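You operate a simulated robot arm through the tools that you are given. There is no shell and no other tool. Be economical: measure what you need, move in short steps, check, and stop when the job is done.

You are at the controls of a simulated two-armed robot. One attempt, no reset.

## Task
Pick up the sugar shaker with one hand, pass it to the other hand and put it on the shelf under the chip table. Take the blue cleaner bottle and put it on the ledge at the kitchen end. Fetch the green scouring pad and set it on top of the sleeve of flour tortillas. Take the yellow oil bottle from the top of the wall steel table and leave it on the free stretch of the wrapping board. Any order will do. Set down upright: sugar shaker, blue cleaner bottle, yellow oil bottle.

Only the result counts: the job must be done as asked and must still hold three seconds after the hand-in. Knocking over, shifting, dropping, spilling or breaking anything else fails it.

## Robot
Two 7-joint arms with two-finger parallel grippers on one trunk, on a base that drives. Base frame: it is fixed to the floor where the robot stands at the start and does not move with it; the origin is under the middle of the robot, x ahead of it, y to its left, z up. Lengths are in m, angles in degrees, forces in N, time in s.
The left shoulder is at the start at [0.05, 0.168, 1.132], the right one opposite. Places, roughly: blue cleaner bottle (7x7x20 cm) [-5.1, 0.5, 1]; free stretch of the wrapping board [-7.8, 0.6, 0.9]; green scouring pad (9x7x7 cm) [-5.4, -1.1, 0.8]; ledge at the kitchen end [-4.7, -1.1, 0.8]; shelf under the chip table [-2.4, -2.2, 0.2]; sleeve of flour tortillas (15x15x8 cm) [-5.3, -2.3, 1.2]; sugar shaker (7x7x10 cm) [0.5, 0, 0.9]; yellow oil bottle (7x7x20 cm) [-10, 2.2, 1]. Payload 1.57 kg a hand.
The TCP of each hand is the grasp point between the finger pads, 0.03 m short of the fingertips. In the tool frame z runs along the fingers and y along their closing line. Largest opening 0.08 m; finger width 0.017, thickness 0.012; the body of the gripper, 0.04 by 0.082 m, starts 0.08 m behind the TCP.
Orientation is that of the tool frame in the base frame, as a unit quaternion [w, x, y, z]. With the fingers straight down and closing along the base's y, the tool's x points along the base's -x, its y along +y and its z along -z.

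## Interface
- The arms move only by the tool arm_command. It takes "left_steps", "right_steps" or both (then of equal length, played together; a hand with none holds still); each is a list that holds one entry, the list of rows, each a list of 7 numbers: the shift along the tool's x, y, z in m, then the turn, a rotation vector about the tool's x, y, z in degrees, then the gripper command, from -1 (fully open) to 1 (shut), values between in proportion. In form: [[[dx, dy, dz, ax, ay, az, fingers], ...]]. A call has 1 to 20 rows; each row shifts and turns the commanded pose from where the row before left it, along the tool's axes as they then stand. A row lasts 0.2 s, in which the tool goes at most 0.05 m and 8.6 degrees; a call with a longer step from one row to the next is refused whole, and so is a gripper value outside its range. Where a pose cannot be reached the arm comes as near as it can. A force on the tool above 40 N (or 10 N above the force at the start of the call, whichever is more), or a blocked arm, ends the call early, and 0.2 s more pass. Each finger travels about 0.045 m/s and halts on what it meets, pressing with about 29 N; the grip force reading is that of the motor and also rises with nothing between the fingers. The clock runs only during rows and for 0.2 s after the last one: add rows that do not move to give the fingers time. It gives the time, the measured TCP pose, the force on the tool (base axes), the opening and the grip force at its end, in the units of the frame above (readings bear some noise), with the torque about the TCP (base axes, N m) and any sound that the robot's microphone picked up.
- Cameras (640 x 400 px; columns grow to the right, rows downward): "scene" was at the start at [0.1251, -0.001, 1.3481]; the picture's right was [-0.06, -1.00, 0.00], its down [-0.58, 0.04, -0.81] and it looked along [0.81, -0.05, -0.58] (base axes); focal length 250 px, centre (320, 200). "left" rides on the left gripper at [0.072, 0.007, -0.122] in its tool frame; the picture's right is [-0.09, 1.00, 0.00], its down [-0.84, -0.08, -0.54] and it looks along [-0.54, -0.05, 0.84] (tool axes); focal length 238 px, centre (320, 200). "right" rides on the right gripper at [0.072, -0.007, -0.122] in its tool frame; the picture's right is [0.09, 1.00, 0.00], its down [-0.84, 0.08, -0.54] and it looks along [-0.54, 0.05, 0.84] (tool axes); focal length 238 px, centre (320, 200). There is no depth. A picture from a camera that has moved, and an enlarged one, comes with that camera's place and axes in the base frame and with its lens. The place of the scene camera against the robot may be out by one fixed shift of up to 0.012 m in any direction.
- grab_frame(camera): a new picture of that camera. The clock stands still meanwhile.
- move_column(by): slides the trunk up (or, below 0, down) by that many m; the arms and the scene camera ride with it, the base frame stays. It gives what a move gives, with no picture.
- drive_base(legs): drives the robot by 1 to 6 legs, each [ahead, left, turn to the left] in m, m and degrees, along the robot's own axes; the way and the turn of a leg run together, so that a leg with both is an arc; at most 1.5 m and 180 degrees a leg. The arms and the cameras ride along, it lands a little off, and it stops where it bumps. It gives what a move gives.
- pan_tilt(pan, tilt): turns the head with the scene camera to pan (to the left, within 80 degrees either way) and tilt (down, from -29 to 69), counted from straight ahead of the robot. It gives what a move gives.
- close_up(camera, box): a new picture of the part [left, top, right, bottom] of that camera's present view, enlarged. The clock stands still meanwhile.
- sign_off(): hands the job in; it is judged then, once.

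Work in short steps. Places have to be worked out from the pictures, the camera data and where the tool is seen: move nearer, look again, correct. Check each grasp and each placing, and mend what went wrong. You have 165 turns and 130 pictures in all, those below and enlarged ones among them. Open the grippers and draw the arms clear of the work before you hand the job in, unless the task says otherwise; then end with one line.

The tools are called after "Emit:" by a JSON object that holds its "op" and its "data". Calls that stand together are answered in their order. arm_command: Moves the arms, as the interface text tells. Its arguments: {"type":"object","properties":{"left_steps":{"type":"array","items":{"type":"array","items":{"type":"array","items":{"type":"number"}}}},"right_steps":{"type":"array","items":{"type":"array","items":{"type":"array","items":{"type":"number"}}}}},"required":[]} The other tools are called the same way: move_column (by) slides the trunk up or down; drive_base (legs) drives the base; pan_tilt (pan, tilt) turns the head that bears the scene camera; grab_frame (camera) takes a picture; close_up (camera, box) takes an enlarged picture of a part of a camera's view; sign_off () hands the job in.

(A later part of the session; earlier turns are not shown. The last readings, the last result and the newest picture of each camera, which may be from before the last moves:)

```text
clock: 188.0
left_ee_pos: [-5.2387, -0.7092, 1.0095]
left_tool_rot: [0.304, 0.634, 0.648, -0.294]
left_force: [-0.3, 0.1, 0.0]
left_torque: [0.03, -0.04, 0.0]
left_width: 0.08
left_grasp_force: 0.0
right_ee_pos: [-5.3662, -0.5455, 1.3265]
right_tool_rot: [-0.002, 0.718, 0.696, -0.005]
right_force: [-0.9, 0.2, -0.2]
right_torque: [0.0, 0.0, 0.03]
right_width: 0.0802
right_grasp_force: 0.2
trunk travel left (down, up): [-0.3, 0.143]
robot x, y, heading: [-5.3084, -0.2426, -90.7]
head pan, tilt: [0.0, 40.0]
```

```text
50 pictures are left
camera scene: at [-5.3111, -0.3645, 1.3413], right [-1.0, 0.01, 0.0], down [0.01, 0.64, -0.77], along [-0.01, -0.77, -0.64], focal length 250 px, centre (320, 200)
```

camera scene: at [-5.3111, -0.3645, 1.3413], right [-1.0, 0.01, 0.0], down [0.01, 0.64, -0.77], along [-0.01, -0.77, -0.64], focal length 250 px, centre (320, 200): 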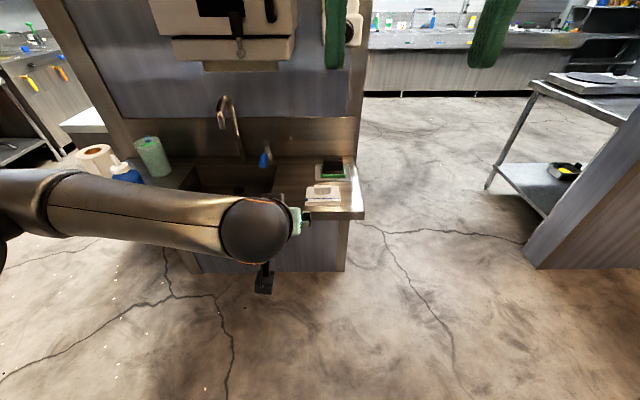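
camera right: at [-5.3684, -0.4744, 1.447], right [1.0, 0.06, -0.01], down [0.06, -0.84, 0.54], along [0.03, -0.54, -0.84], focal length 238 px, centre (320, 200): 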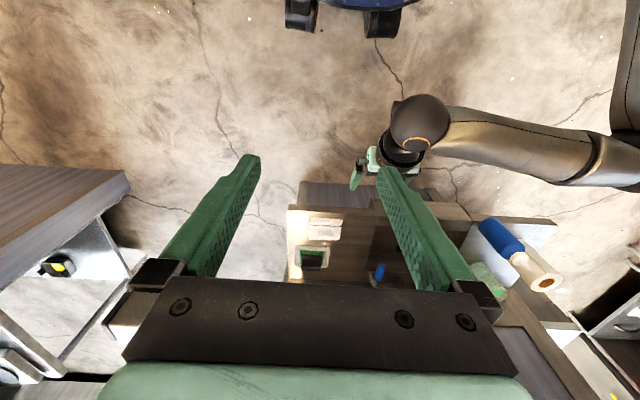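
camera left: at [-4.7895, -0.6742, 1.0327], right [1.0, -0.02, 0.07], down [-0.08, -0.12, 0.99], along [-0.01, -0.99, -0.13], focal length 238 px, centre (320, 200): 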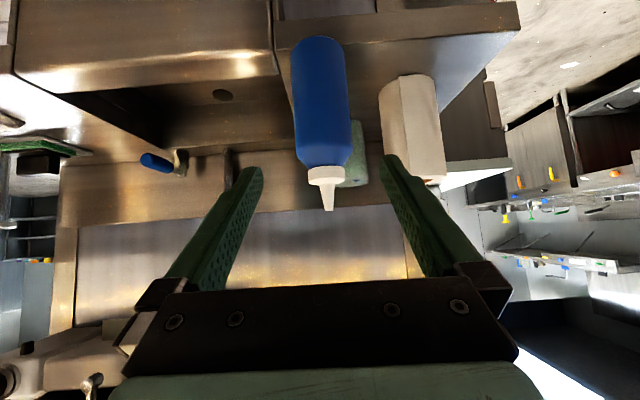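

I'll swing the left hand aside (+x) and zoom on the pad from the right camera.

Emit:
{"op": "arm_command", "data": {"left_steps": [[[-0.02, 0.035, -0.02, 0, 0, 0, -1], [-0.02, 0.035, -0.02, 0, 0, 0, -1], [0, 0.035, -0.02, 0, 0, 0, -1], [0, 0.035, 0, 0, 0, 0, -1], [0, 0, 0, 0, 0, 0, -1]]]}}

Emit:
{"op": "close_up", "data": {"camera": "right", "box": [250, 190, 410, 290]}}

Emit:
{"op": "close_up", "data": {"camera": "scene", "box": [280, 140, 380, 220]}}

```text
clock: 189.2
left_ee_pos: [-5.1004, -0.6869, 1.0813]
left_tool_rot: [0.304, 0.634, 0.648, -0.294]
left_force: [0.1, 0.2, 0.5]
left_torque: [0.01, 0.03, 0.01]
left_width: 0.0799
left_grasp_force: 0.1
right_ee_pos: [-5.366, -0.545, 1.3264]
right_tool_rot: [-0.002, 0.718, 0.697, -0.005]
right_force: [-0.4, -0.4, -0.2]
right_torque: [0.02, 0.01, 0.0]
right_width: 0.0802
right_grasp_force: 0.1
trunk travel left (down, up): [-0.3, 0.143]
robot x, y, heading: [-5.3087, -0.2465, -90.5]
head pan, tilt: [0.0, 40.0]
```

```text
4.00 times, centred on (330, 240) of right
camera zoom: at [-5.3682, -0.4745, 1.447], right [1.0, 0.06, -0.01], down [0.06, -0.84, 0.54], along [0.03, -0.54, -0.84], focal length 953 px, centre (280, 40)
```

zoom: 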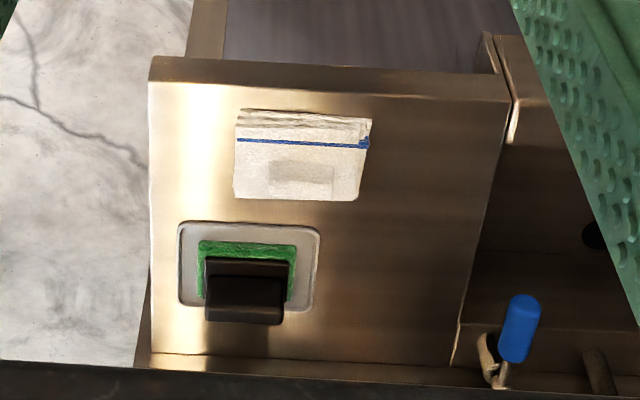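

```text
5.00 times, centred on (330, 180) of scene
camera zoom: at [-5.3109, -0.3645, 1.3413], right [-1.0, 0.01, 0.0], down [0.01, 0.64, -0.77], along [-0.01, -0.77, -0.64], focal length 1251 px, centre (270, 300)
```

zoom: 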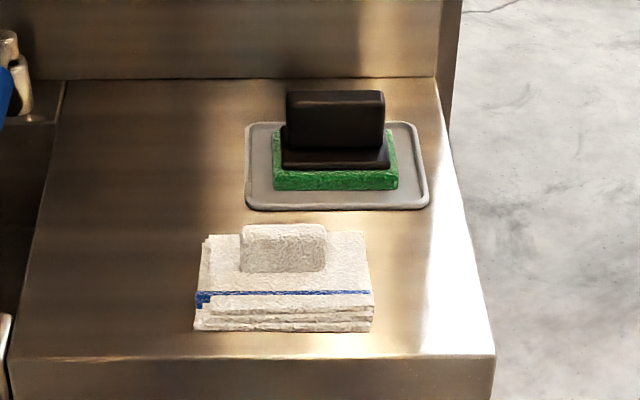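

The pad has a thin upright black handle that needs a grip closing along base y. I'll go round to the west side and face +x, so the natural grip fits.

Emit:
{"op": "drive_base", "data": {"legs": [[0, -0.75, 0.5], [0, 0, 90], [0, -0.75, 0]]}}

Emit:
{"op": "pan_tilt", "data": {"pan": 0, "tilt": 30}}

Emit:
{"op": "grab_frame", "data": {"camera": "scene"}}

Emit:
{"op": "grab_frame", "data": {"camera": "right"}}

```text
clock: 200.7
left_ee_pos: [-5.631, -0.7763, 1.0804]
left_tool_rot: [0.423, -0.009, 0.906, 0.006]
left_force: [0.3, 0.0, -0.4]
left_torque: [-0.03, 0.0, 0.01]
left_width: 0.0797
left_grasp_force: 0.0
right_ee_pos: [-5.7715, -1.0394, 1.3263]
right_tool_rot: [0.002, 0.016, 1.0, -0.004]
right_force: [-0.1, -0.3, 0.4]
right_torque: [0.0, -0.03, 0.0]
right_width: 0.0803
right_grasp_force: 0.1
trunk travel left (down, up): [-0.3, 0.143]
robot x, y, heading: [-6.0777, -0.9778, -0.8]
head pan, tilt: [0.0, 40.0]
```

```text
clock: 201.4
left_ee_pos: [-5.6307, -0.7751, 1.0811]
left_tool_rot: [0.422, -0.009, 0.906, 0.005]
left_force: [0.6, -0.7, 1.1]
left_torque: [0.01, 0.0, 0.0]
left_width: 0.0801
left_grasp_force: 0.0
right_ee_pos: [-5.7729, -1.0385, 1.3266]
right_tool_rot: [0.002, 0.016, 1.0, -0.003]
right_force: [0.1, -0.1, -0.4]
right_torque: [0.01, 0.03, 0.0]
right_width: 0.0801
right_grasp_force: 0.0
trunk travel left (down, up): [-0.3, 0.143]
robot x, y, heading: [-6.0755, -0.981, -1.2]
head pan, tilt: [0.0, 30.0]
```

```text
47 pictures are left
camera scene: at [-5.9464, -0.9768, 1.3566], right [-0.02, -1.0, 0.0], down [-0.5, 0.01, -0.87], along [0.87, -0.01, -0.5], focal length 250 px, centre (320, 200)
```

scene: 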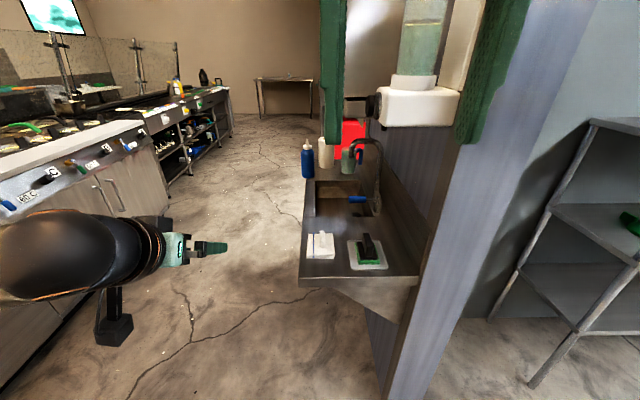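

```text
46 pictures are left
camera right: at [-5.8438, -1.0432, 1.4469], right [-0.06, 1.0, -0.01], down [0.84, 0.06, 0.54], along [0.54, 0.02, -0.84], focal length 238 px, centre (320, 200)
```

right: 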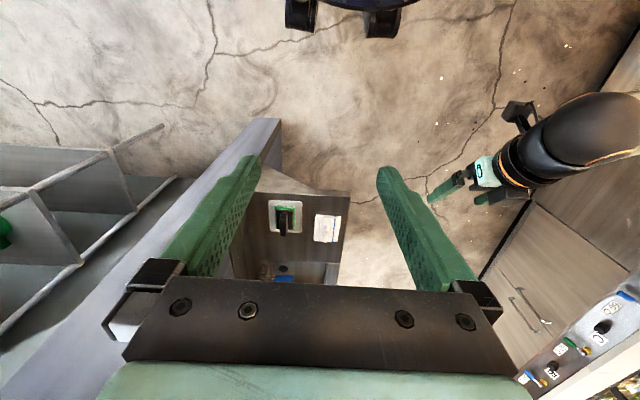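

The pad handle is at about (-5.39, -1.127), top ≈0.90. A soap dispenser hangs above, so I'll use a 45° forward-pitched grip with the right hand.

Emit:
{"op": "drive_base", "data": {"legs": [[0.1, 0, 0.8]]}}

Emit:
{"op": "arm_command", "data": {"right_steps": [[[-0.015, -0.011, 0.0409, 0, 0, 0, -1], [-0.015, -0.011, 0.0409, 0, 0, 0, -1], [-0.015, -0.011, 0.0409, 0, 0, 0, -1], [-0.015, -0.011, 0.0409, 0, 0, 0, -1], [-0.015, -0.011, 0.0409, 0, 0, 0, -1], [-0.015, -0.011, 0.0409, 0, 0, 0, -1], [-0.015, -0.011, 0.0409, 0, 0, 0, -1], [-0.015, -0.011, 0.03, 0, 0, 0, -1], [0, 0, 0, 0, -7.5, 0, -1], [0, 0, 0, 0, -7.5, 0, -1], [0, 0, 0, 0, -7.5, 0, -1], [0, 0, 0, 0, -7.5, 0, -1], [0, 0, 0, 0, -7.5, 0, -1], [0, 0, 0, 0, -7.5, 0, -1], [0, 0, 0, 0, 0, 0, -1]]]}}

Emit:
{"op": "grab_frame", "data": {"camera": "right"}}

```text
clock: 202.6
left_ee_pos: [-5.535, -0.7715, 1.0812]
left_tool_rot: [0.422, -0.014, 0.906, 0.008]
left_force: [0.0, 0.4, -1.0]
left_torque: [-0.03, 0.02, 0.01]
left_width: 0.08
left_grasp_force: 0.0
right_ee_pos: [-5.6728, -1.0357, 1.3255]
right_tool_rot: [0.002, 0.009, 1.0, -0.004]
right_force: [0.2, -0.4, 0.4]
right_torque: [0.01, 0.0, 0.01]
right_width: 0.08
right_grasp_force: 0.1
trunk travel left (down, up): [-0.3, 0.143]
robot x, y, heading: [-5.9762, -0.9814, 0.1]
head pan, tilt: [0.0, 30.0]
```

```text
clock: 205.8
left_ee_pos: [-5.5351, -0.7728, 1.0818]
left_tool_rot: [0.424, -0.014, 0.906, 0.008]
left_force: [0.7, -0.8, -0.2]
left_torque: [0.01, 0.0, 0.0]
left_width: 0.08
left_grasp_force: 0.1
right_ee_pos: [-5.5537, -1.1302, 1.0122]
right_tool_rot: [0.386, 0.008, 0.923, -0.008]
right_force: [-0.1, 0.6, 0.3]
right_torque: [0.03, 0.02, 0.01]
right_width: 0.0802
right_grasp_force: 0.0
trunk travel left (down, up): [-0.3, 0.143]
robot x, y, heading: [-5.9754, -0.9844, -0.3]
head pan, tilt: [0.0, 30.0]
```

```text
45 pictures are left
camera right: at [-5.6914, -1.1337, 1.0457], right [-0.04, 1.0, -0.07], down [0.2, 0.08, 0.98], along [0.98, 0.03, -0.21], focal length 238 px, centre (320, 200)
```

right: 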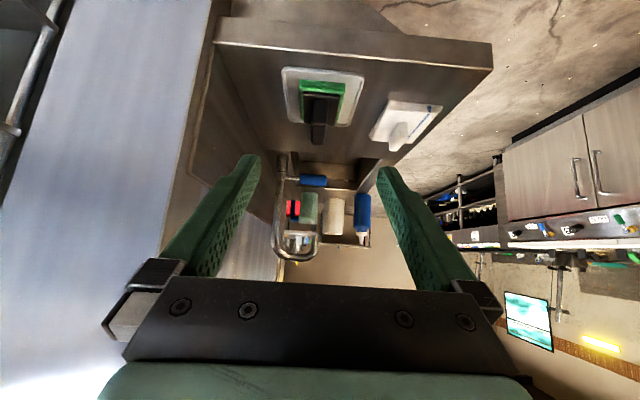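

The handle is centred at y≈-1.133 and the hand is aligned. I'll advance along the 45° line onto the handle and close.

Emit:
{"op": "arm_command", "data": {"right_steps": [[[-0.0134, 0, 0.03, 0, 0, 0, -1], [-0.0134, 0, 0.035, 0, 0, 0, -1], [0, 0, 0.04, 0, 0, 0, -1], [0, 0, 0.04, 0, 0, 0, -1], [0, 0, 0, 0, 0, 0, -1]]]}}

Emit:
{"op": "grab_frame", "data": {"camera": "right"}}

```text
clock: 207.0
left_ee_pos: [-5.5358, -0.7719, 1.0814]
left_tool_rot: [0.423, -0.015, 0.906, 0.008]
left_force: [-0.1, -0.6, -0.8]
left_torque: [0.02, -0.02, -0.02]
left_width: 0.0799
left_grasp_force: 0.0
right_ee_pos: [-5.4374, -1.1296, 0.9287]
right_tool_rot: [0.385, 0.008, 0.923, -0.009]
right_force: [0.2, 0.0, 0.1]
right_torque: [-0.01, 0.01, -0.01]
right_width: 0.0799
right_grasp_force: 0.0
trunk travel left (down, up): [-0.3, 0.143]
robot x, y, heading: [-5.9763, -0.9814, -0.1]
head pan, tilt: [0.0, 30.0]
```

```text
44 pictures are left
camera right: at [-5.5723, -1.1354, 0.9625], right [-0.05, 1.0, -0.07], down [0.21, 0.08, 0.97], along [0.98, 0.03, -0.21], focal length 238 px, centre (320, 200)
```

right: 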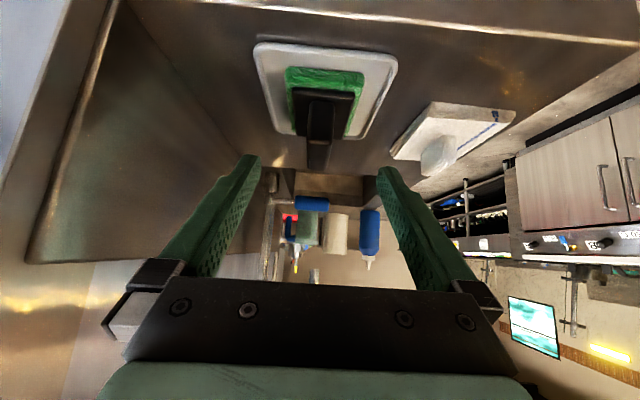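

The handle centre refines to x≈-5.404, top ≈0.893. Final approach of 5 cm with a 12 mm drop, then close.

Emit:
{"op": "arm_command", "data": {"right_steps": [[[0.006, -0.003, 0.025, 0, 0, 0, -1], [0.006, 0, 0.025, 0, 0, 0, -1], [0, 0, 0, 0, 0, 0, 0], [0, 0, 0, 0, 0, 0, 1], [0, 0, 0, 0, 0, 0, 1], [0, 0, 0, 0, 0, 0, 1], [0, 0, 0, 0, 0, 0, 1]]]}}

Emit:
{"op": "grab_frame", "data": {"camera": "right"}}

```text
clock: 208.6
left_ee_pos: [-5.5348, -0.7724, 1.0801]
left_tool_rot: [0.423, -0.014, 0.906, 0.008]
left_force: [-0.2, -0.8, 0.0]
left_torque: [0.0, 0.02, -0.01]
left_width: 0.0798
left_grasp_force: 0.1
right_ee_pos: [-5.4061, -1.1352, 0.8837]
right_tool_rot: [0.384, 0.007, 0.923, -0.007]
right_force: [0.2, 0.9, 0.2]
right_torque: [0.06, 0.0, 0.03]
right_width: 0.0214
right_grasp_force: 26.3
trunk travel left (down, up): [-0.3, 0.143]
robot x, y, heading: [-5.9752, -0.9806, -0.3]
head pan, tilt: [0.0, 30.0]
```

```text
43 pictures are left
camera right: at [-5.5439, -1.1396, 0.9175], right [-0.05, 1.0, -0.07], down [0.21, 0.08, 0.98], along [0.98, 0.03, -0.21], focal length 238 px, centre (320, 200)
```

right: 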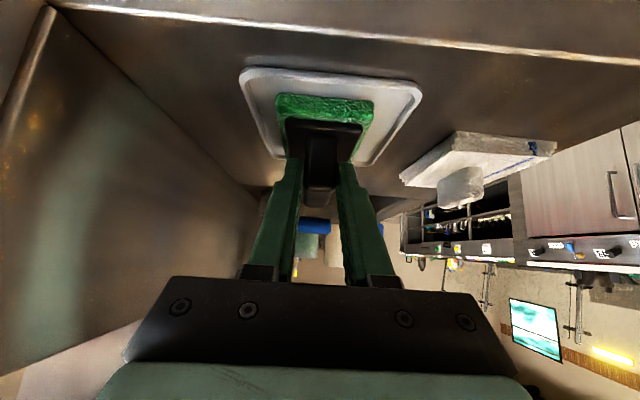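

The handle is gripped (21 mm wide). I'll lift 0.12 and check.

Emit:
{"op": "arm_command", "data": {"right_steps": [[[-0.0143, 0, -0.014, 0, 0, 0, 1], [-0.0285, 0, -0.0281, 0, 0, 0, 1], [-0.0285, 0, -0.0281, 0, 0, 0, 1], [-0.0143, 0, -0.014, 0, 0, 0, 1], [0, 0, 0, 0, 0, 0, 1]]]}}

Emit:
{"op": "grab_frame", "data": {"camera": "right"}}

Emit:
{"op": "pan_tilt", "data": {"pan": -60, "tilt": 10}}

Emit:
{"op": "grab_frame", "data": {"camera": "scene"}}

```text
clock: 209.8
left_ee_pos: [-5.5348, -0.7717, 1.0817]
left_tool_rot: [0.423, -0.014, 0.906, 0.008]
left_force: [0.9, -0.4, 0.0]
left_torque: [0.01, -0.01, 0.05]
left_width: 0.0803
left_grasp_force: 0.1
right_ee_pos: [-5.4055, -1.1346, 1.0059]
right_tool_rot: [0.384, 0.008, 0.923, -0.009]
right_force: [0.6, 0.5, -1.3]
right_torque: [0.01, 0.06, 0.0]
right_width: 0.0211
right_grasp_force: 29.0
trunk travel left (down, up): [-0.3, 0.143]
robot x, y, heading: [-5.9766, -0.9828, -0.3]
head pan, tilt: [0.0, 30.0]
```

```text
42 pictures are left
camera right: at [-5.5415, -1.1393, 1.0391], right [-0.04, 1.0, -0.07], down [0.21, 0.08, 0.97], along [0.98, 0.03, -0.21], focal length 238 px, centre (320, 200)
```

right: 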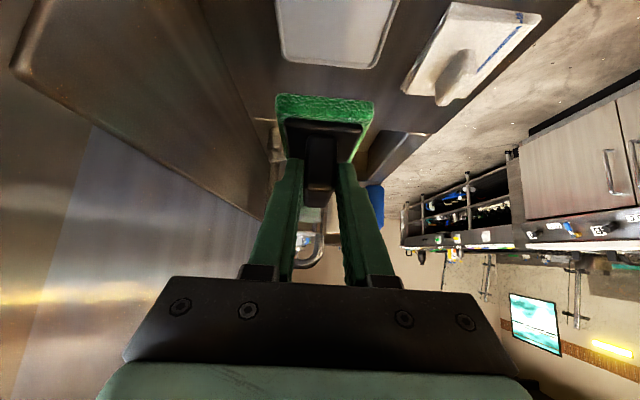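

```text
clock: 211.1
left_ee_pos: [-5.5348, -0.7726, 1.0812]
left_tool_rot: [0.423, -0.014, 0.906, 0.008]
left_force: [0.5, -0.7, -0.5]
left_torque: [0.01, -0.01, 0.01]
left_width: 0.0802
left_grasp_force: 0.1
right_ee_pos: [-5.4055, -1.1343, 1.0052]
right_tool_rot: [0.384, 0.007, 0.923, -0.008]
right_force: [0.2, 0.6, -1.1]
right_torque: [0.06, 0.01, 0.02]
right_width: 0.0213
right_grasp_force: 28.7
trunk travel left (down, up): [-0.3, 0.143]
robot x, y, heading: [-5.9782, -0.9767, -0.1]
head pan, tilt: [-60.0, 10.0]
```

```text
41 pictures are left
camera scene: at [-5.8927, -1.0566, 1.389], right [-0.87, -0.5, 0.0], down [-0.09, 0.15, -0.98], along [0.49, -0.85, -0.17], focal length 250 px, centre (320, 200)
```

scene: 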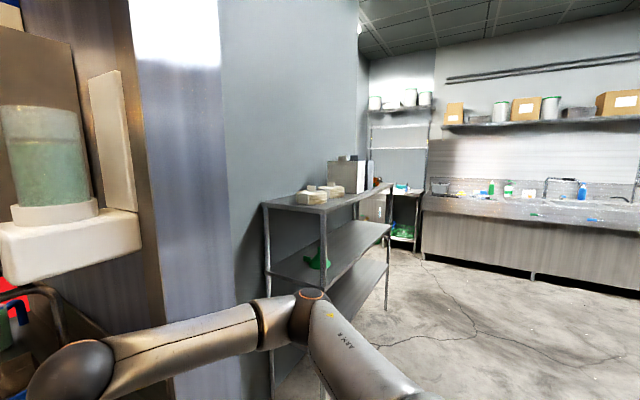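

The pad is lifted and its tray stayed put. A rack behind the wall has packs on top at about (-5.2, -2.3, 1.2). I'll zoom in.

Emit:
{"op": "close_up", "data": {"camera": "scene", "box": [250, 140, 410, 240]}}

```text
4.00 times, centred on (330, 190) of scene
camera zoom: at [-5.8927, -1.0566, 1.389], right [-0.87, -0.5, 0.0], down [-0.09, 0.15, -0.98], along [0.49, -0.85, -0.17], focal length 1001 px, centre (280, 240)
```

zoom: 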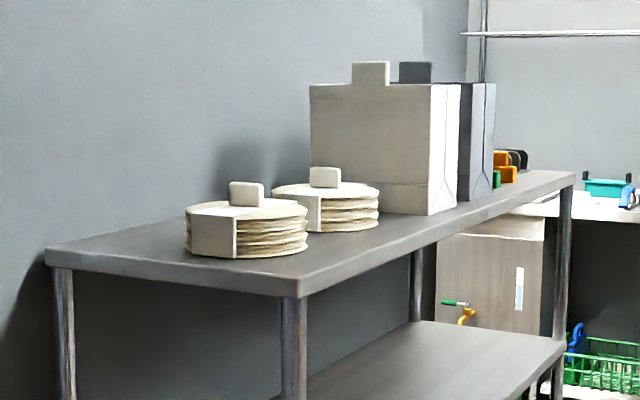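

Two stacks stand on the rack. I'll back out, raise the trunk, strafe to the rack, and read which one is the flour sleeve.

Emit:
{"op": "drive_base", "data": {"legs": [[-0.22, 0, 0], [0, -1.25, 0]]}}

Emit:
{"op": "move_column", "data": {"by": 0.143}}

Emit:
{"op": "pan_tilt", "data": {"pan": -10, "tilt": 25}}

Emit:
{"op": "grab_frame", "data": {"camera": "scene"}}

```text
clock: 218.6
left_ee_pos: [-5.7528, -1.9962, 1.0807]
left_tool_rot: [0.423, -0.02, 0.906, 0.011]
left_force: [0.5, -0.2, 0.2]
left_torque: [0.03, -0.03, 0.0]
left_width: 0.08
left_grasp_force: 0.2
right_ee_pos: [-5.6173, -2.3554, 1.0045]
right_tool_rot: [0.384, 0.003, 0.923, -0.007]
right_force: [-0.2, 0.7, 0.3]
right_torque: [-0.02, -0.01, 0.0]
right_width: 0.0212
right_grasp_force: 29.4
trunk travel left (down, up): [-0.3, 0.143]
robot x, y, heading: [-6.1922, -2.2118, 0.4]
head pan, tilt: [-60.0, 10.0]
```

```text
clock: 220.3
left_ee_pos: [-5.7528, -1.995, 1.2233]
left_tool_rot: [0.423, -0.019, 0.906, 0.01]
left_force: [1.1, -0.1, -0.1]
left_torque: [0.01, -0.01, 0.0]
left_width: 0.08
left_grasp_force: 0.1
right_ee_pos: [-5.6174, -2.356, 1.1472]
right_tool_rot: [0.384, 0.002, 0.923, -0.006]
right_force: [0.7, -0.5, -0.9]
right_torque: [0.0, 0.09, 0.03]
right_width: 0.0212
right_grasp_force: 29.1
trunk travel left (down, up): [-0.443, 0.0]
robot x, y, heading: [-6.1927, -2.2115, 0.7]
head pan, tilt: [-60.0, 10.0]
```

```text
clock: 221.4
left_ee_pos: [-5.7517, -1.9949, 1.2234]
left_tool_rot: [0.422, -0.02, 0.906, 0.01]
left_force: [-0.5, 0.0, -0.2]
left_torque: [-0.05, 0.0, 0.04]
left_width: 0.0799
left_grasp_force: 0.0
right_ee_pos: [-5.6166, -2.3565, 1.148]
right_tool_rot: [0.384, 0.002, 0.923, -0.006]
right_force: [-0.1, -0.4, -1.0]
right_torque: [0.0, 0.01, -0.02]
right_width: 0.0212
right_grasp_force: 29.1
trunk travel left (down, up): [-0.443, 0.0]
robot x, y, heading: [-6.1923, -2.2076, 0.4]
head pan, tilt: [-10.0, 25.0]
```

```text
39 pictures are left
camera scene: at [-6.0619, -2.2189, 1.5073], right [-0.17, -0.99, 0.0], down [-0.42, 0.07, -0.91], along [0.89, -0.15, -0.42], focal length 250 px, centre (320, 200)
```

scene: 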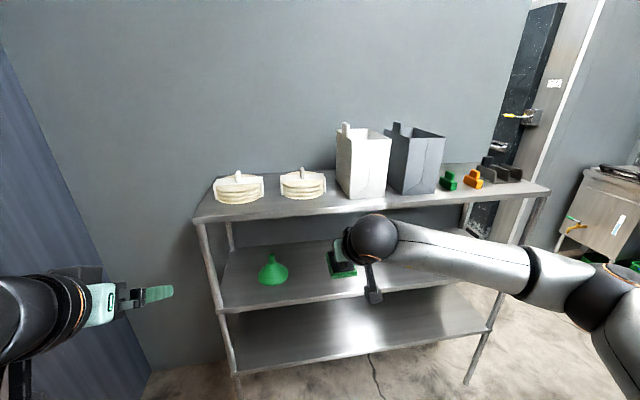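

Zooming on the two stacks.

Emit:
{"op": "close_up", "data": {"camera": "scene", "box": [200, 155, 340, 215]}}

```text
4.57 times, centred on (270, 185) of scene
camera zoom: at [-6.0619, -2.2189, 1.5073], right [-0.17, -0.99, 0.0], down [-0.42, 0.07, -0.91], along [0.89, -0.15, -0.42], focal length 1144 px, centre (549, 269)
```

zoom: 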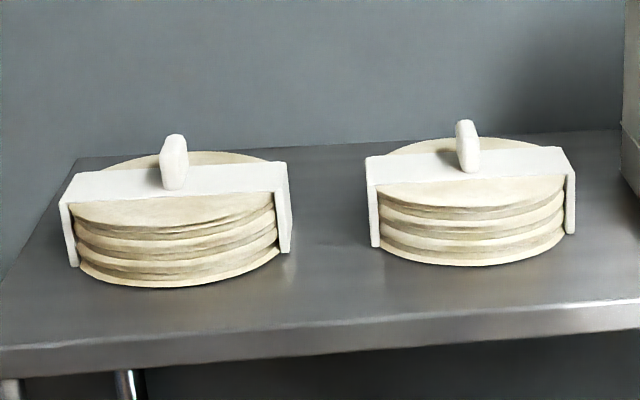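

The stacks sit at about (-5.25, -2.08) and (-5.25, -2.30). The second matches the stated sleeve position (-5.3, -2.3). Band top is ~1.21 and the knob top ~1.25, so I'll set the pad beside the knob. I'll raise the pad first and line up.

Emit:
{"op": "arm_command", "data": {"right_steps": [[[-0.0271, 0.022, -0.0267, 0, 0, 0, 1], [-0.0271, 0.022, -0.0267, 0, 0, 0, 1], [-0.0271, 0.022, -0.0267, 0, 0, 0, 1], [-0.0271, 0.022, -0.0267, 0, 0, 0, 1], [-0.0271, 0.022, -0.0267, 0, 0, 0, 1], [0, 0, 0, 0, 0, 0, 1]]]}}

Emit:
{"op": "grab_frame", "data": {"camera": "right"}}

```text
clock: 222.8
left_ee_pos: [-5.752, -1.994, 1.2229]
left_tool_rot: [0.423, -0.02, 0.906, 0.011]
left_force: [-1.1, 0.1, 0.0]
left_torque: [0.05, 0.01, 0.03]
left_width: 0.08
left_grasp_force: 0.1
right_ee_pos: [-5.6126, -2.2453, 1.3375]
right_tool_rot: [0.385, 0.002, 0.923, -0.006]
right_force: [0.7, 0.3, -0.2]
right_torque: [0.02, 0.07, 0.01]
right_width: 0.0211
right_grasp_force: 28.4
trunk travel left (down, up): [-0.443, 0.0]
robot x, y, heading: [-6.1887, -2.2081, 0.3]
head pan, tilt: [-10.0, 25.0]
```

```text
37 pictures are left
camera right: at [-5.7503, -2.2513, 1.3718], right [-0.06, 1.0, -0.07], down [0.21, 0.08, 0.97], along [0.98, 0.04, -0.21], focal length 238 px, centre (320, 200)
```

right: 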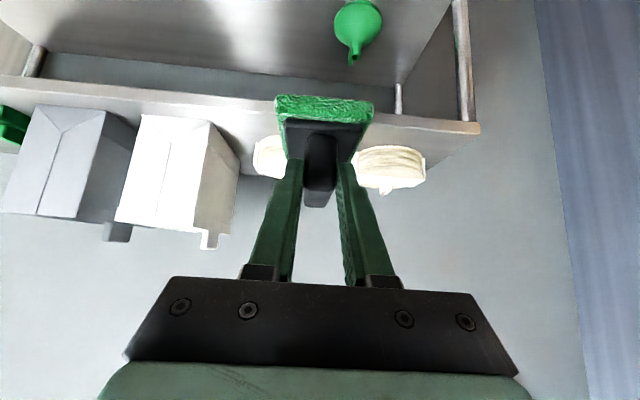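

The sleeve centre reads y≈-2.30, so pad target y≈-2.247, which the hand already holds. I'll pull the left hand back and drive forward 0.24.

Emit:
{"op": "arm_command", "data": {"left_steps": [[[0.0257, 0, -0.0306, 0, 0, 0, -1], [0.0257, 0, -0.0306, 0, 0, 0, -1], [0.0257, 0, -0.0306, 0, 0, 0, -1], [0.0257, 0, -0.0306, 0, 0, 0, -1], [0, 0, 0, 0, 0, 0, -1]]]}}

Emit:
{"op": "drive_base", "data": {"legs": [[0.24, 0, 0]]}}

Emit:
{"op": "grab_frame", "data": {"camera": "right"}}

Emit:
{"op": "grab_frame", "data": {"camera": "scene"}}

```text
clock: 224.0
left_ee_pos: [-5.8269, -2.0225, 1.2832]
left_tool_rot: [0.423, -0.02, 0.906, 0.011]
left_force: [1.6, 0.6, -0.2]
left_torque: [0.01, -0.02, 0.0]
left_width: 0.0798
left_grasp_force: 0.1
left hand out of reach, approached as far as the arm can: row 1, 2, 3, 4
right_ee_pos: [-5.6142, -2.2441, 1.3381]
right_tool_rot: [0.383, 0.002, 0.924, -0.006]
right_force: [0.5, -0.5, -0.8]
right_torque: [-0.01, 0.05, 0.01]
right_width: 0.021
right_grasp_force: 28.5
trunk travel left (down, up): [-0.443, 0.0]
robot x, y, heading: [-6.1892, -2.208, 0.4]
head pan, tilt: [-10.0, 25.0]
```

```text
clock: 225.8
left_ee_pos: [-5.5869, -2.0205, 1.2823]
left_tool_rot: [0.421, -0.021, 0.907, 0.012]
left_force: [-0.2, -0.4, -0.2]
left_torque: [0.02, -0.02, 0.0]
left_width: 0.0799
left_grasp_force: 0.1
right_ee_pos: [-5.374, -2.2418, 1.3366]
right_tool_rot: [0.385, 0.002, 0.923, -0.006]
right_force: [0.8, 0.6, -0.7]
right_torque: [-0.01, 0.02, -0.02]
right_width: 0.0213
right_grasp_force: 29.4
trunk travel left (down, up): [-0.443, 0.0]
robot x, y, heading: [-5.9525, -2.2074, 0.6]
head pan, tilt: [-10.0, 25.0]
```

```text
36 pictures are left
camera right: at [-5.51, -2.2482, 1.3715], right [-0.06, 1.0, -0.07], down [0.21, 0.09, 0.97], along [0.98, 0.04, -0.21], focal length 238 px, centre (320, 200)
```

right: 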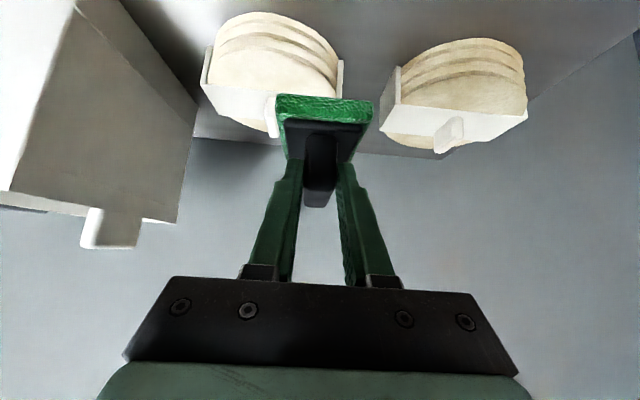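

```text
35 pictures are left
camera scene: at [-5.8214, -2.2165, 1.5072], right [-0.16, -0.99, 0.0], down [-0.42, 0.07, -0.91], along [0.89, -0.15, -0.42], focal length 250 px, centre (320, 200)
```

scene: 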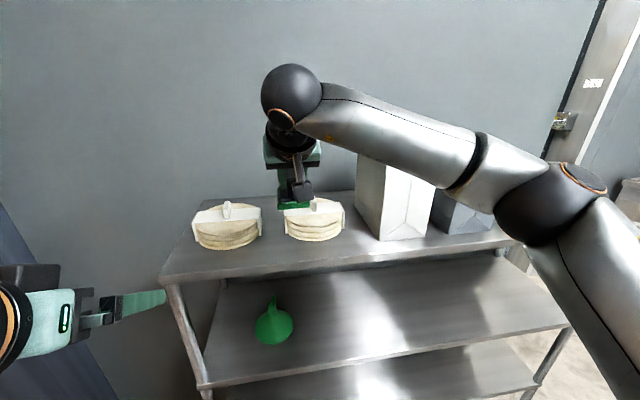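

The sleeve knob is at (-5.267, -2.298). Pad target centre is (-5.262, -2.245), so I'll extend the arm 0.11 over it and check.

Emit:
{"op": "arm_command", "data": {"right_steps": [[[-0.0262, -0.001, 0.0266, 0, 0, 0, 1], [-0.0262, -0.001, 0.0266, 0, 0, 0, 1], [-0.0262, -0.001, 0.0266, 0, 0, 0, 1], [0.0214, 0, 0.0211, 0, 0, 0, 1], [0, 0, 0, 0, 0, 0, 1]]]}}

Emit:
{"op": "grab_frame", "data": {"camera": "right"}}

Emit:
{"op": "close_up", "data": {"camera": "scene", "box": [170, 110, 370, 260]}}

```text
clock: 227.0
left_ee_pos: [-5.5879, -2.0204, 1.2828]
left_tool_rot: [0.423, -0.02, 0.906, 0.01]
left_force: [-0.4, 0.3, -0.2]
left_torque: [0.0, -0.02, -0.03]
left_width: 0.0799
left_grasp_force: 0.2
right_ee_pos: [-5.2649, -2.2433, 1.3068]
right_tool_rot: [0.386, 0.001, 0.923, -0.006]
right_force: [-0.3, -0.1, -0.4]
right_torque: [0.02, 0.04, 0.01]
right_width: 0.0209
right_grasp_force: 28.5
trunk travel left (down, up): [-0.443, 0.0]
robot x, y, heading: [-5.9454, -2.2056, 0.5]
head pan, tilt: [-10.0, 25.0]
```

```text
34 pictures are left
camera right: at [-5.4, -2.2498, 1.3409], right [-0.06, 1.0, -0.08], down [0.2, 0.09, 0.98], along [0.98, 0.04, -0.21], focal length 238 px, centre (320, 200)
```

right: 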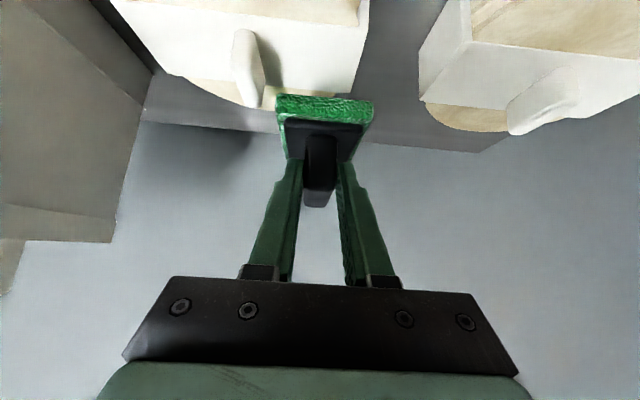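

```text
2.67 times, centred on (270, 185) of scene
camera zoom: at [-5.8223, -2.2159, 1.5073], right [-0.16, -0.99, 0.0], down [-0.42, 0.07, -0.91], along [0.89, -0.15, -0.42], focal length 667 px, centre (453, 240)
```

zoom: 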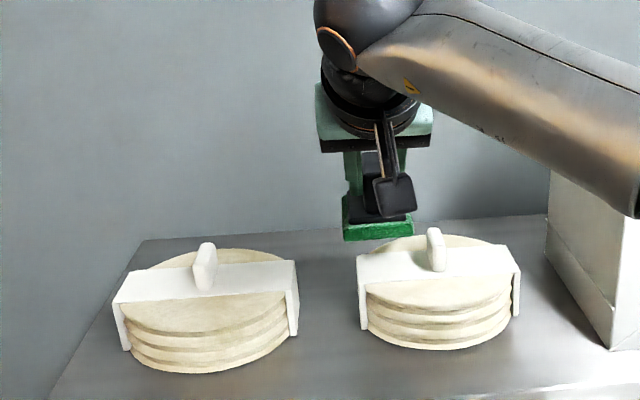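

The gap to the knob is about 9 mm and the pad's centre is over the band. I'll nudge 3 mm toward the knob and lower to contact.

Emit:
{"op": "arm_command", "data": {"right_steps": [[[0.0107, -0.003, 0.0105, 0, 0, 0, 1], [0.0071, 0, 0.007, 0, 0, 0, 1], [0.0036, 0, 0.0035, 0, 0, 0, 1], [0.0036, 0, 0.0035, 0, 0, 0, 1], [0, 0, 0, 0, 0, 0, 1]]]}}

Emit:
{"op": "grab_frame", "data": {"camera": "right"}}

```text
clock: 228.2
left_ee_pos: [-5.5879, -2.0205, 1.283]
left_tool_rot: [0.422, -0.021, 0.906, 0.011]
left_force: [0.3, -0.2, -0.4]
left_torque: [0.05, 0.05, 0.01]
left_width: 0.0798
left_grasp_force: 0.0
right_ee_pos: [-5.264, -2.2483, 1.2741]
right_tool_rot: [0.387, 0.002, 0.922, -0.006]
right_force: [1.5, -0.6, 7.2]
right_torque: [0.17, -0.09, -0.05]
right_width: 0.021
right_grasp_force: 29.6
trunk travel left (down, up): [-0.443, 0.0]
robot x, y, heading: [-5.9488, -2.2055, 0.5]
head pan, tilt: [-10.0, 25.0]
```

```text
32 pictures are left
camera right: at [-5.3994, -2.2548, 1.3071], right [-0.06, 1.0, -0.07], down [0.2, 0.08, 0.98], along [0.98, 0.04, -0.2], focal length 238 px, centre (320, 200)
```

right: 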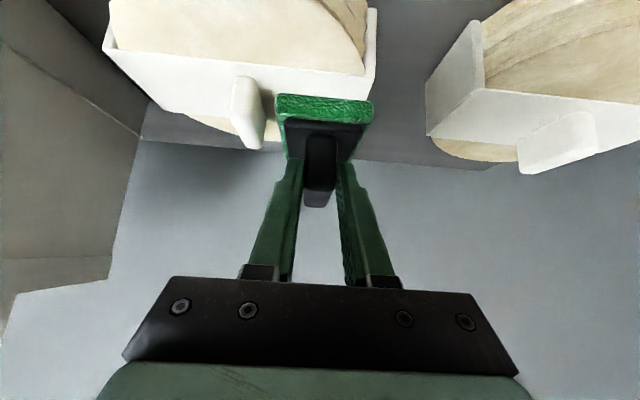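

Contact is 7 N with the pad on the band beside the knob. I'll press 2 mm, open a little, and retreat.

Emit:
{"op": "arm_command", "data": {"right_steps": [[[0.0014, 0, 0.0014, 0, 0, 0, 1], [0, 0, 0, 0, 0, 0, 0.3], [0, 0, 0, 0, 0, 0, 0.2], [0, 0, 0, 0, 0, 0, 0.2], [0, 0, -0.015, 0, 0, 0, 0.2], [0, 0, -0.02, 0, 0, 0, 0.2], [0, 0, -0.04, 0, 0, 0, 0.2], [0, 0, -0.04, 0, 0, 0, 0.2], [0, 0, 0, 0, 0, 0, -1]]]}}

Emit:
{"op": "grab_frame", "data": {"camera": "right"}}

```text
clock: 230.2
left_ee_pos: [-5.586, -2.0209, 1.2832]
left_tool_rot: [0.422, -0.02, 0.906, 0.011]
left_force: [-0.4, -0.2, -1.1]
left_torque: [-0.01, -0.01, -0.01]
left_width: 0.0798
left_grasp_force: 0.0
right_ee_pos: [-5.3433, -2.2483, 1.353]
right_tool_rot: [0.385, 0.001, 0.923, -0.005]
right_force: [-0.5, 0.6, 1.1]
right_torque: [-0.02, -0.04, -0.02]
right_width: 0.0659
right_grasp_force: 0.0
trunk travel left (down, up): [-0.443, 0.0]
robot x, y, heading: [-5.9519, -2.2055, 0.6]
head pan, tilt: [-10.0, 25.0]
```

```text
31 pictures are left
camera right: at [-5.4806, -2.2548, 1.3867], right [-0.06, 1.0, -0.07], down [0.2, 0.09, 0.98], along [0.98, 0.04, -0.21], focal length 238 px, centre (320, 200)
```

right: 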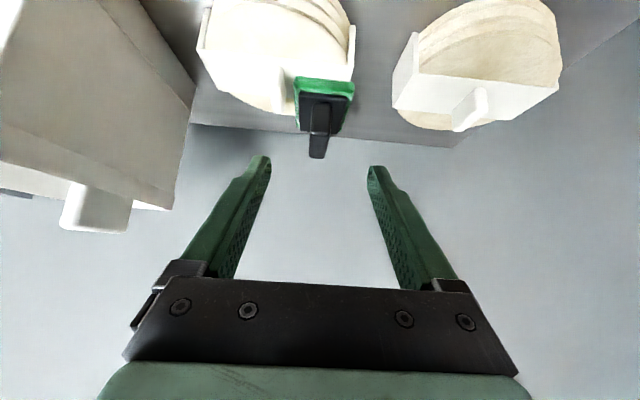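

The pad sits on the sleeve beside the knob. Last is the oil bottle: I'll back out, return to the corridor, face west (-x), and look.

Emit:
{"op": "drive_base", "data": {"legs": [[-0.25, 0, 0], [0, 0.9, 0], [0, 0.9, 0], [0, 0, 90], [0, 0, 90]]}}

Emit:
{"op": "pan_tilt", "data": {"pan": 0, "tilt": 15}}

Emit:
{"op": "grab_frame", "data": {"camera": "scene"}}

```text
clock: 248.3
left_ee_pos: [-6.5948, -0.6159, 1.2838]
left_tool_rot: [0.015, 0.906, 0.028, -0.423]
left_force: [-0.1, 0.5, -0.6]
left_torque: [0.0, 0.0, 0.0]
left_width: 0.0799
left_grasp_force: 0.0
right_ee_pos: [-6.8419, -0.3924, 1.3538]
right_tool_rot: [-0.002, 0.923, 0.007, -0.386]
right_force: [0.0, 0.0, -0.3]
right_torque: [-0.04, 0.0, 0.01]
right_width: 0.0801
right_grasp_force: 0.0
trunk travel left (down, up): [-0.443, 0.0]
robot x, y, heading: [-6.2366, -0.4259, -178.6]
head pan, tilt: [-10.0, 25.0]
```

```text
clock: 249.0
left_ee_pos: [-6.5955, -0.6154, 1.2827]
left_tool_rot: [0.014, 0.905, 0.027, -0.424]
left_force: [0.2, -0.7, 0.6]
left_torque: [0.02, -0.01, -0.03]
left_width: 0.08
left_grasp_force: 0.1
right_ee_pos: [-6.8426, -0.3924, 1.3534]
right_tool_rot: [-0.003, 0.923, 0.007, -0.385]
right_force: [-0.2, -0.4, -0.4]
right_torque: [0.01, 0.02, 0.01]
right_width: 0.0801
right_grasp_force: 0.0
trunk travel left (down, up): [-0.443, 0.0]
robot x, y, heading: [-6.2382, -0.4253, -178.6]
head pan, tilt: [0.0, 15.0]
```

```text
30 pictures are left
camera scene: at [-6.3707, -0.4234, 1.5235], right [-0.02, 1.0, 0.0], down [0.26, 0.01, -0.97], along [-0.97, -0.02, -0.26], focal length 250 px, centre (320, 200)
```

scene: 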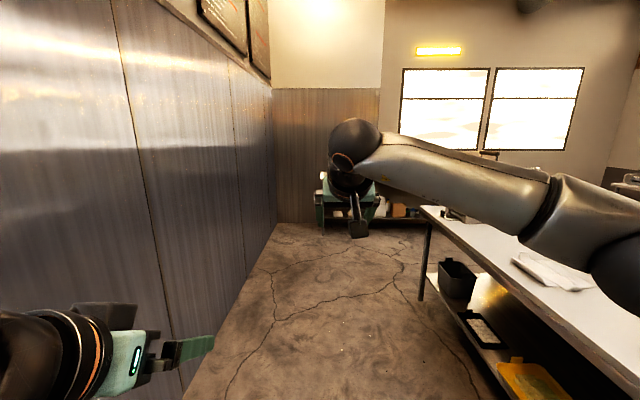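

The corridor is open: wall at y≈-1.26, white table edge at y≈0.47 up to x≈-8.6. I'll drive west 2.5 m and look right.

Emit:
{"op": "drive_base", "data": {"legs": [[1.3, 0, -1.4], [1.25, 0, 0]]}}

Emit:
{"op": "pan_tilt", "data": {"pan": -60, "tilt": 15}}

Emit:
{"op": "grab_frame", "data": {"camera": "scene"}}

```text
clock: 261.4
left_ee_pos: [-9.1168, -0.6909, 1.2827]
left_tool_rot: [0.019, 0.905, 0.036, -0.422]
left_force: [-0.2, -1.7, 0.4]
left_torque: [0.0, 0.0, 0.0]
left_width: 0.08
left_grasp_force: 0.1
right_ee_pos: [-9.3667, -0.4716, 1.3527]
right_tool_rot: [0.001, 0.923, 0.014, -0.385]
right_force: [0.2, 0.1, 0.4]
right_torque: [0.01, 0.0, -0.01]
right_width: 0.0802
right_grasp_force: 0.1
trunk travel left (down, up): [-0.443, 0.0]
robot x, y, heading: [-8.7605, -0.4945, -177.7]
head pan, tilt: [0.0, 15.0]
```

```text
clock: 262.7
left_ee_pos: [-9.1165, -0.6905, 1.2841]
left_tool_rot: [0.018, 0.906, 0.036, -0.421]
left_force: [0.0, -0.3, 0.3]
left_torque: [-0.01, -0.04, -0.01]
left_width: 0.0798
left_grasp_force: 0.1
right_ee_pos: [-9.3667, -0.4715, 1.3523]
right_tool_rot: [0.001, 0.923, 0.015, -0.385]
right_force: [-0.4, -0.1, 0.6]
right_torque: [0.01, 0.02, -0.01]
right_width: 0.08
right_grasp_force: 0.0
trunk travel left (down, up): [-0.443, 0.0]
robot x, y, heading: [-8.7612, -0.4961, -177.4]
head pan, tilt: [-60.0, 15.0]
```

```text
29 pictures are left
camera scene: at [-8.8524, -0.4126, 1.5235], right [0.84, 0.54, 0.0], down [0.14, -0.22, -0.97], along [-0.52, 0.81, -0.26], focal length 250 px, centre (320, 200)
```

scene: 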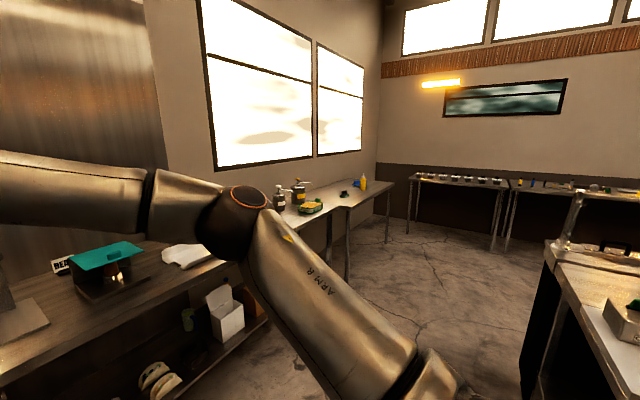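

The yellow bottle stands on the west wall table at about (-10.0, 2.3). I'll move ahead 0.3, square up, and strafe right 2.6 m to face it.

Emit:
{"op": "drive_base", "data": {"legs": [[0.3, 0, -2.6], [0, -1.3, 0], [0, -1.3, 0]]}}

Emit:
{"op": "pan_tilt", "data": {"pan": 0, "tilt": 30}}

Emit:
{"op": "grab_frame", "data": {"camera": "scene"}}

```text
clock: 277.3
left_ee_pos: [-9.4753, 1.9429, 1.2837]
left_tool_rot: [0.025, 0.905, 0.049, -0.422]
left_force: [0.2, 0.0, -0.4]
left_torque: [-0.02, 0.03, -0.06]
left_width: 0.0799
left_grasp_force: 0.0
right_ee_pos: [-9.7332, 2.1558, 1.353]
right_tool_rot: [0.008, 0.922, 0.029, -0.385]
right_force: [-0.1, 0.7, 0.0]
right_torque: [-0.01, 0.03, -0.01]
right_width: 0.0801
right_grasp_force: 0.1
trunk travel left (down, up): [-0.443, 0.0]
robot x, y, heading: [-9.125, 2.15, -175.8]
head pan, tilt: [-60.0, 15.0]
```

```text
clock: 278.6
left_ee_pos: [-9.4763, 1.9453, 1.2825]
left_tool_rot: [0.025, 0.905, 0.05, -0.422]
left_force: [-0.3, 0.4, 0.6]
left_torque: [0.0, 0.01, -0.01]
left_width: 0.08
left_grasp_force: 0.2
right_ee_pos: [-9.7332, 2.1567, 1.3526]
right_tool_rot: [0.006, 0.922, 0.028, -0.386]
right_force: [-0.5, -0.3, -0.7]
right_torque: [-0.04, -0.02, 0.03]
right_width: 0.0799
right_grasp_force: 0.0
trunk travel left (down, up): [-0.443, 0.0]
robot x, y, heading: [-9.124, 2.1531, -175.9]
head pan, tilt: [0.0, 30.0]
```

```text
28 pictures are left
camera scene: at [-9.2586, 2.1473, 1.4993], right [-0.07, 1.0, 0.0], down [0.5, 0.04, -0.87], along [-0.86, -0.06, -0.5], focal length 250 px, centre (320, 200)
```

scene: 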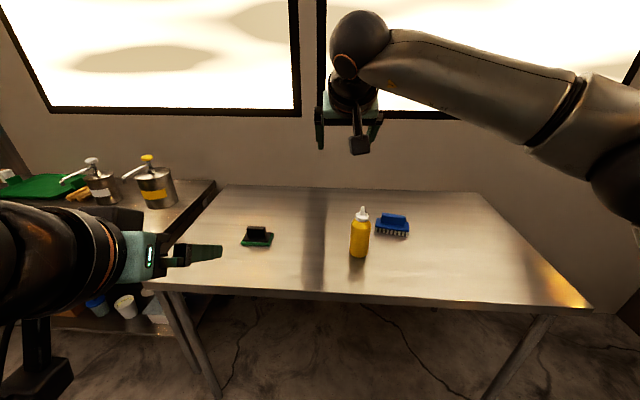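

Bottle axis is about (-9.96, 2.25), with a blue brush just behind it to the right. I'll lower the trunk and look with the right wrist camera.

Emit:
{"op": "move_column", "data": {"by": -0.17}}

Emit:
{"op": "grab_frame", "data": {"camera": "right"}}

```text
clock: 280.5
left_ee_pos: [-9.4764, 1.944, 1.112]
left_tool_rot: [0.025, 0.905, 0.049, -0.422]
left_force: [-0.5, 0.1, 0.5]
left_torque: [0.0, 0.0, -0.02]
left_width: 0.0798
left_grasp_force: 0.0
right_ee_pos: [-9.7341, 2.1554, 1.1827]
right_tool_rot: [0.006, 0.923, 0.028, -0.385]
right_force: [-0.2, 0.1, 0.7]
right_torque: [0.0, -0.02, 0.03]
right_width: 0.0798
right_grasp_force: 0.0
trunk travel left (down, up): [-0.273, 0.17]
robot x, y, heading: [-9.1243, 2.1513, -175.7]
head pan, tilt: [0.0, 30.0]
```

```text
27 pictures are left
camera right: at [-9.5957, 2.169, 1.2167], right [0.12, -0.99, -0.07], down [-0.2, -0.1, 0.98], along [-0.97, -0.1, -0.21], focal length 238 px, centre (320, 200)
```

right: 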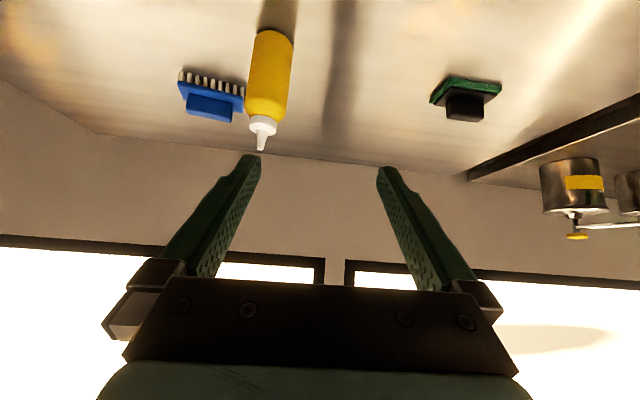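

Bottle axis ≈(-9.957, 2.240), base ≈0.87, with the brush ~0.14 m away. I'll set the arm to the pre-grasp offset and drive 0.2 forward.

Emit:
{"op": "arm_command", "data": {"right_steps": [[[0.03, -0.0195, 0.0088, 0, 0, 0, -1], [0.03, -0.0195, 0.0088, 0, 0, 0, -1], [0.03, -0.0195, 0.0088, 0, 0, 0, -1], [0.03, -0.0195, 0.0088, 0, 0, 0, -1], [0.03, -0.0195, 0.0088, 0, 0, 0, -1], [0, 0, 0, 0, 0, 0, -1]]]}}

Emit:
{"op": "drive_base", "data": {"legs": [[0.19, 0, 0]]}}

Emit:
{"op": "grab_frame", "data": {"camera": "right"}}

```text
clock: 281.9
left_ee_pos: [-9.4762, 1.9439, 1.1124]
left_tool_rot: [0.025, 0.905, 0.049, -0.422]
left_force: [-0.3, -0.8, -0.7]
left_torque: [0.0, -0.01, -0.05]
left_width: 0.0798
left_grasp_force: 0.2
right_ee_pos: [-9.6635, 2.2585, 1.0462]
right_tool_rot: [0.007, 0.923, 0.028, -0.385]
right_force: [0.3, 0.3, 0.0]
right_torque: [0.0, 0.0, 0.01]
right_width: 0.0802
right_grasp_force: 0.0
trunk travel left (down, up): [-0.273, 0.17]
robot x, y, heading: [-9.1278, 2.1502, -175.5]
head pan, tilt: [0.0, 30.0]
```

```text
clock: 283.4
left_ee_pos: [-9.6648, 1.9299, 1.1132]
left_tool_rot: [0.025, 0.905, 0.049, -0.423]
left_force: [-0.4, -0.4, 0.1]
left_torque: [0.01, -0.02, -0.01]
left_width: 0.0801
left_grasp_force: 0.2
right_ee_pos: [-9.8508, 2.246, 1.0472]
right_tool_rot: [0.007, 0.923, 0.028, -0.385]
right_force: [-0.7, -0.6, 0.0]
right_torque: [0.02, 0.01, -0.02]
right_width: 0.0803
right_grasp_force: 0.1
trunk travel left (down, up): [-0.273, 0.17]
robot x, y, heading: [-9.3118, 2.1372, -175.8]
head pan, tilt: [0.0, 30.0]
```

```text
26 pictures are left
camera right: at [-9.7128, 2.2595, 1.0805], right [0.12, -0.99, -0.07], down [-0.2, -0.1, 0.98], along [-0.97, -0.1, -0.21], focal length 238 px, centre (320, 200)
```

right: 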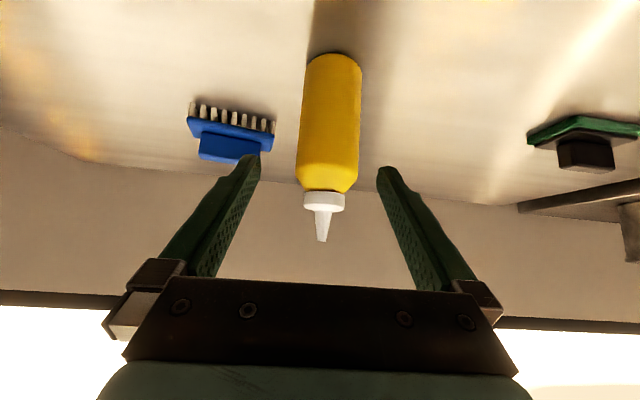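

Refined to (-9.957, 2.230). I'll correct 11 mm sideways, advance 0.133, and close.

Emit:
{"op": "arm_command", "data": {"right_steps": [[[-0.0098, 0.011, 0.01, 0, 0, 0, -1], [0, 0, 0.035, 0, 0, 0, -1], [0, 0, 0.035, 0, 0, 0, -1], [0, 0, 0.033, 0, 0, 0, -1], [0, 0, 0.02, 0, 0, 0, -1], [0, 0, 0, 0, 0, 0, 0], [0, 0, 0, 0, 0, 0, 1], [0, 0, 0, 0, 0, 0, 1], [0, 0, 0, 0, 0, 0, 1]]]}}

Emit:
{"op": "grab_frame", "data": {"camera": "right"}}

```text
clock: 285.4
left_ee_pos: [-9.6632, 1.9301, 1.1126]
left_tool_rot: [0.025, 0.905, 0.05, -0.421]
left_force: [-0.3, 0.0, 1.4]
left_torque: [0.01, -0.03, -0.01]
left_width: 0.0801
left_grasp_force: 0.0
right_ee_pos: [-9.9522, 2.2317, 0.9605]
right_tool_rot: [0.007, 0.923, 0.028, -0.384]
right_force: [-0.8, -0.9, 0.7]
right_torque: [-0.07, 0.04, -0.02]
right_width: 0.0646
right_grasp_force: 28.5
trunk travel left (down, up): [-0.273, 0.17]
robot x, y, heading: [-9.3135, 2.1387, -175.7]
head pan, tilt: [0.0, 30.0]
```

```text
25 pictures are left
camera right: at [-9.8144, 2.2449, 0.9947], right [0.12, -0.99, -0.07], down [-0.2, -0.1, 0.98], along [-0.97, -0.1, -0.21], focal length 238 px, centre (320, 200)
```

right: 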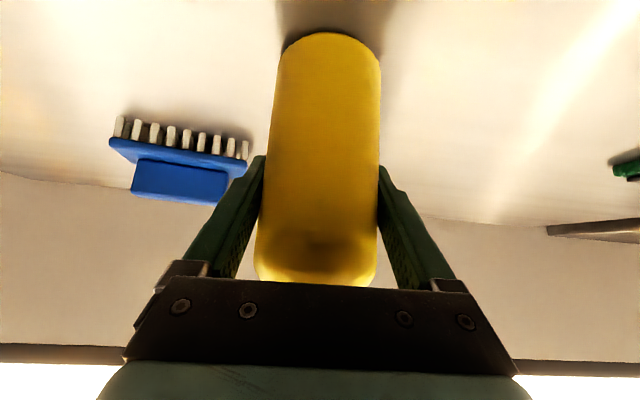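

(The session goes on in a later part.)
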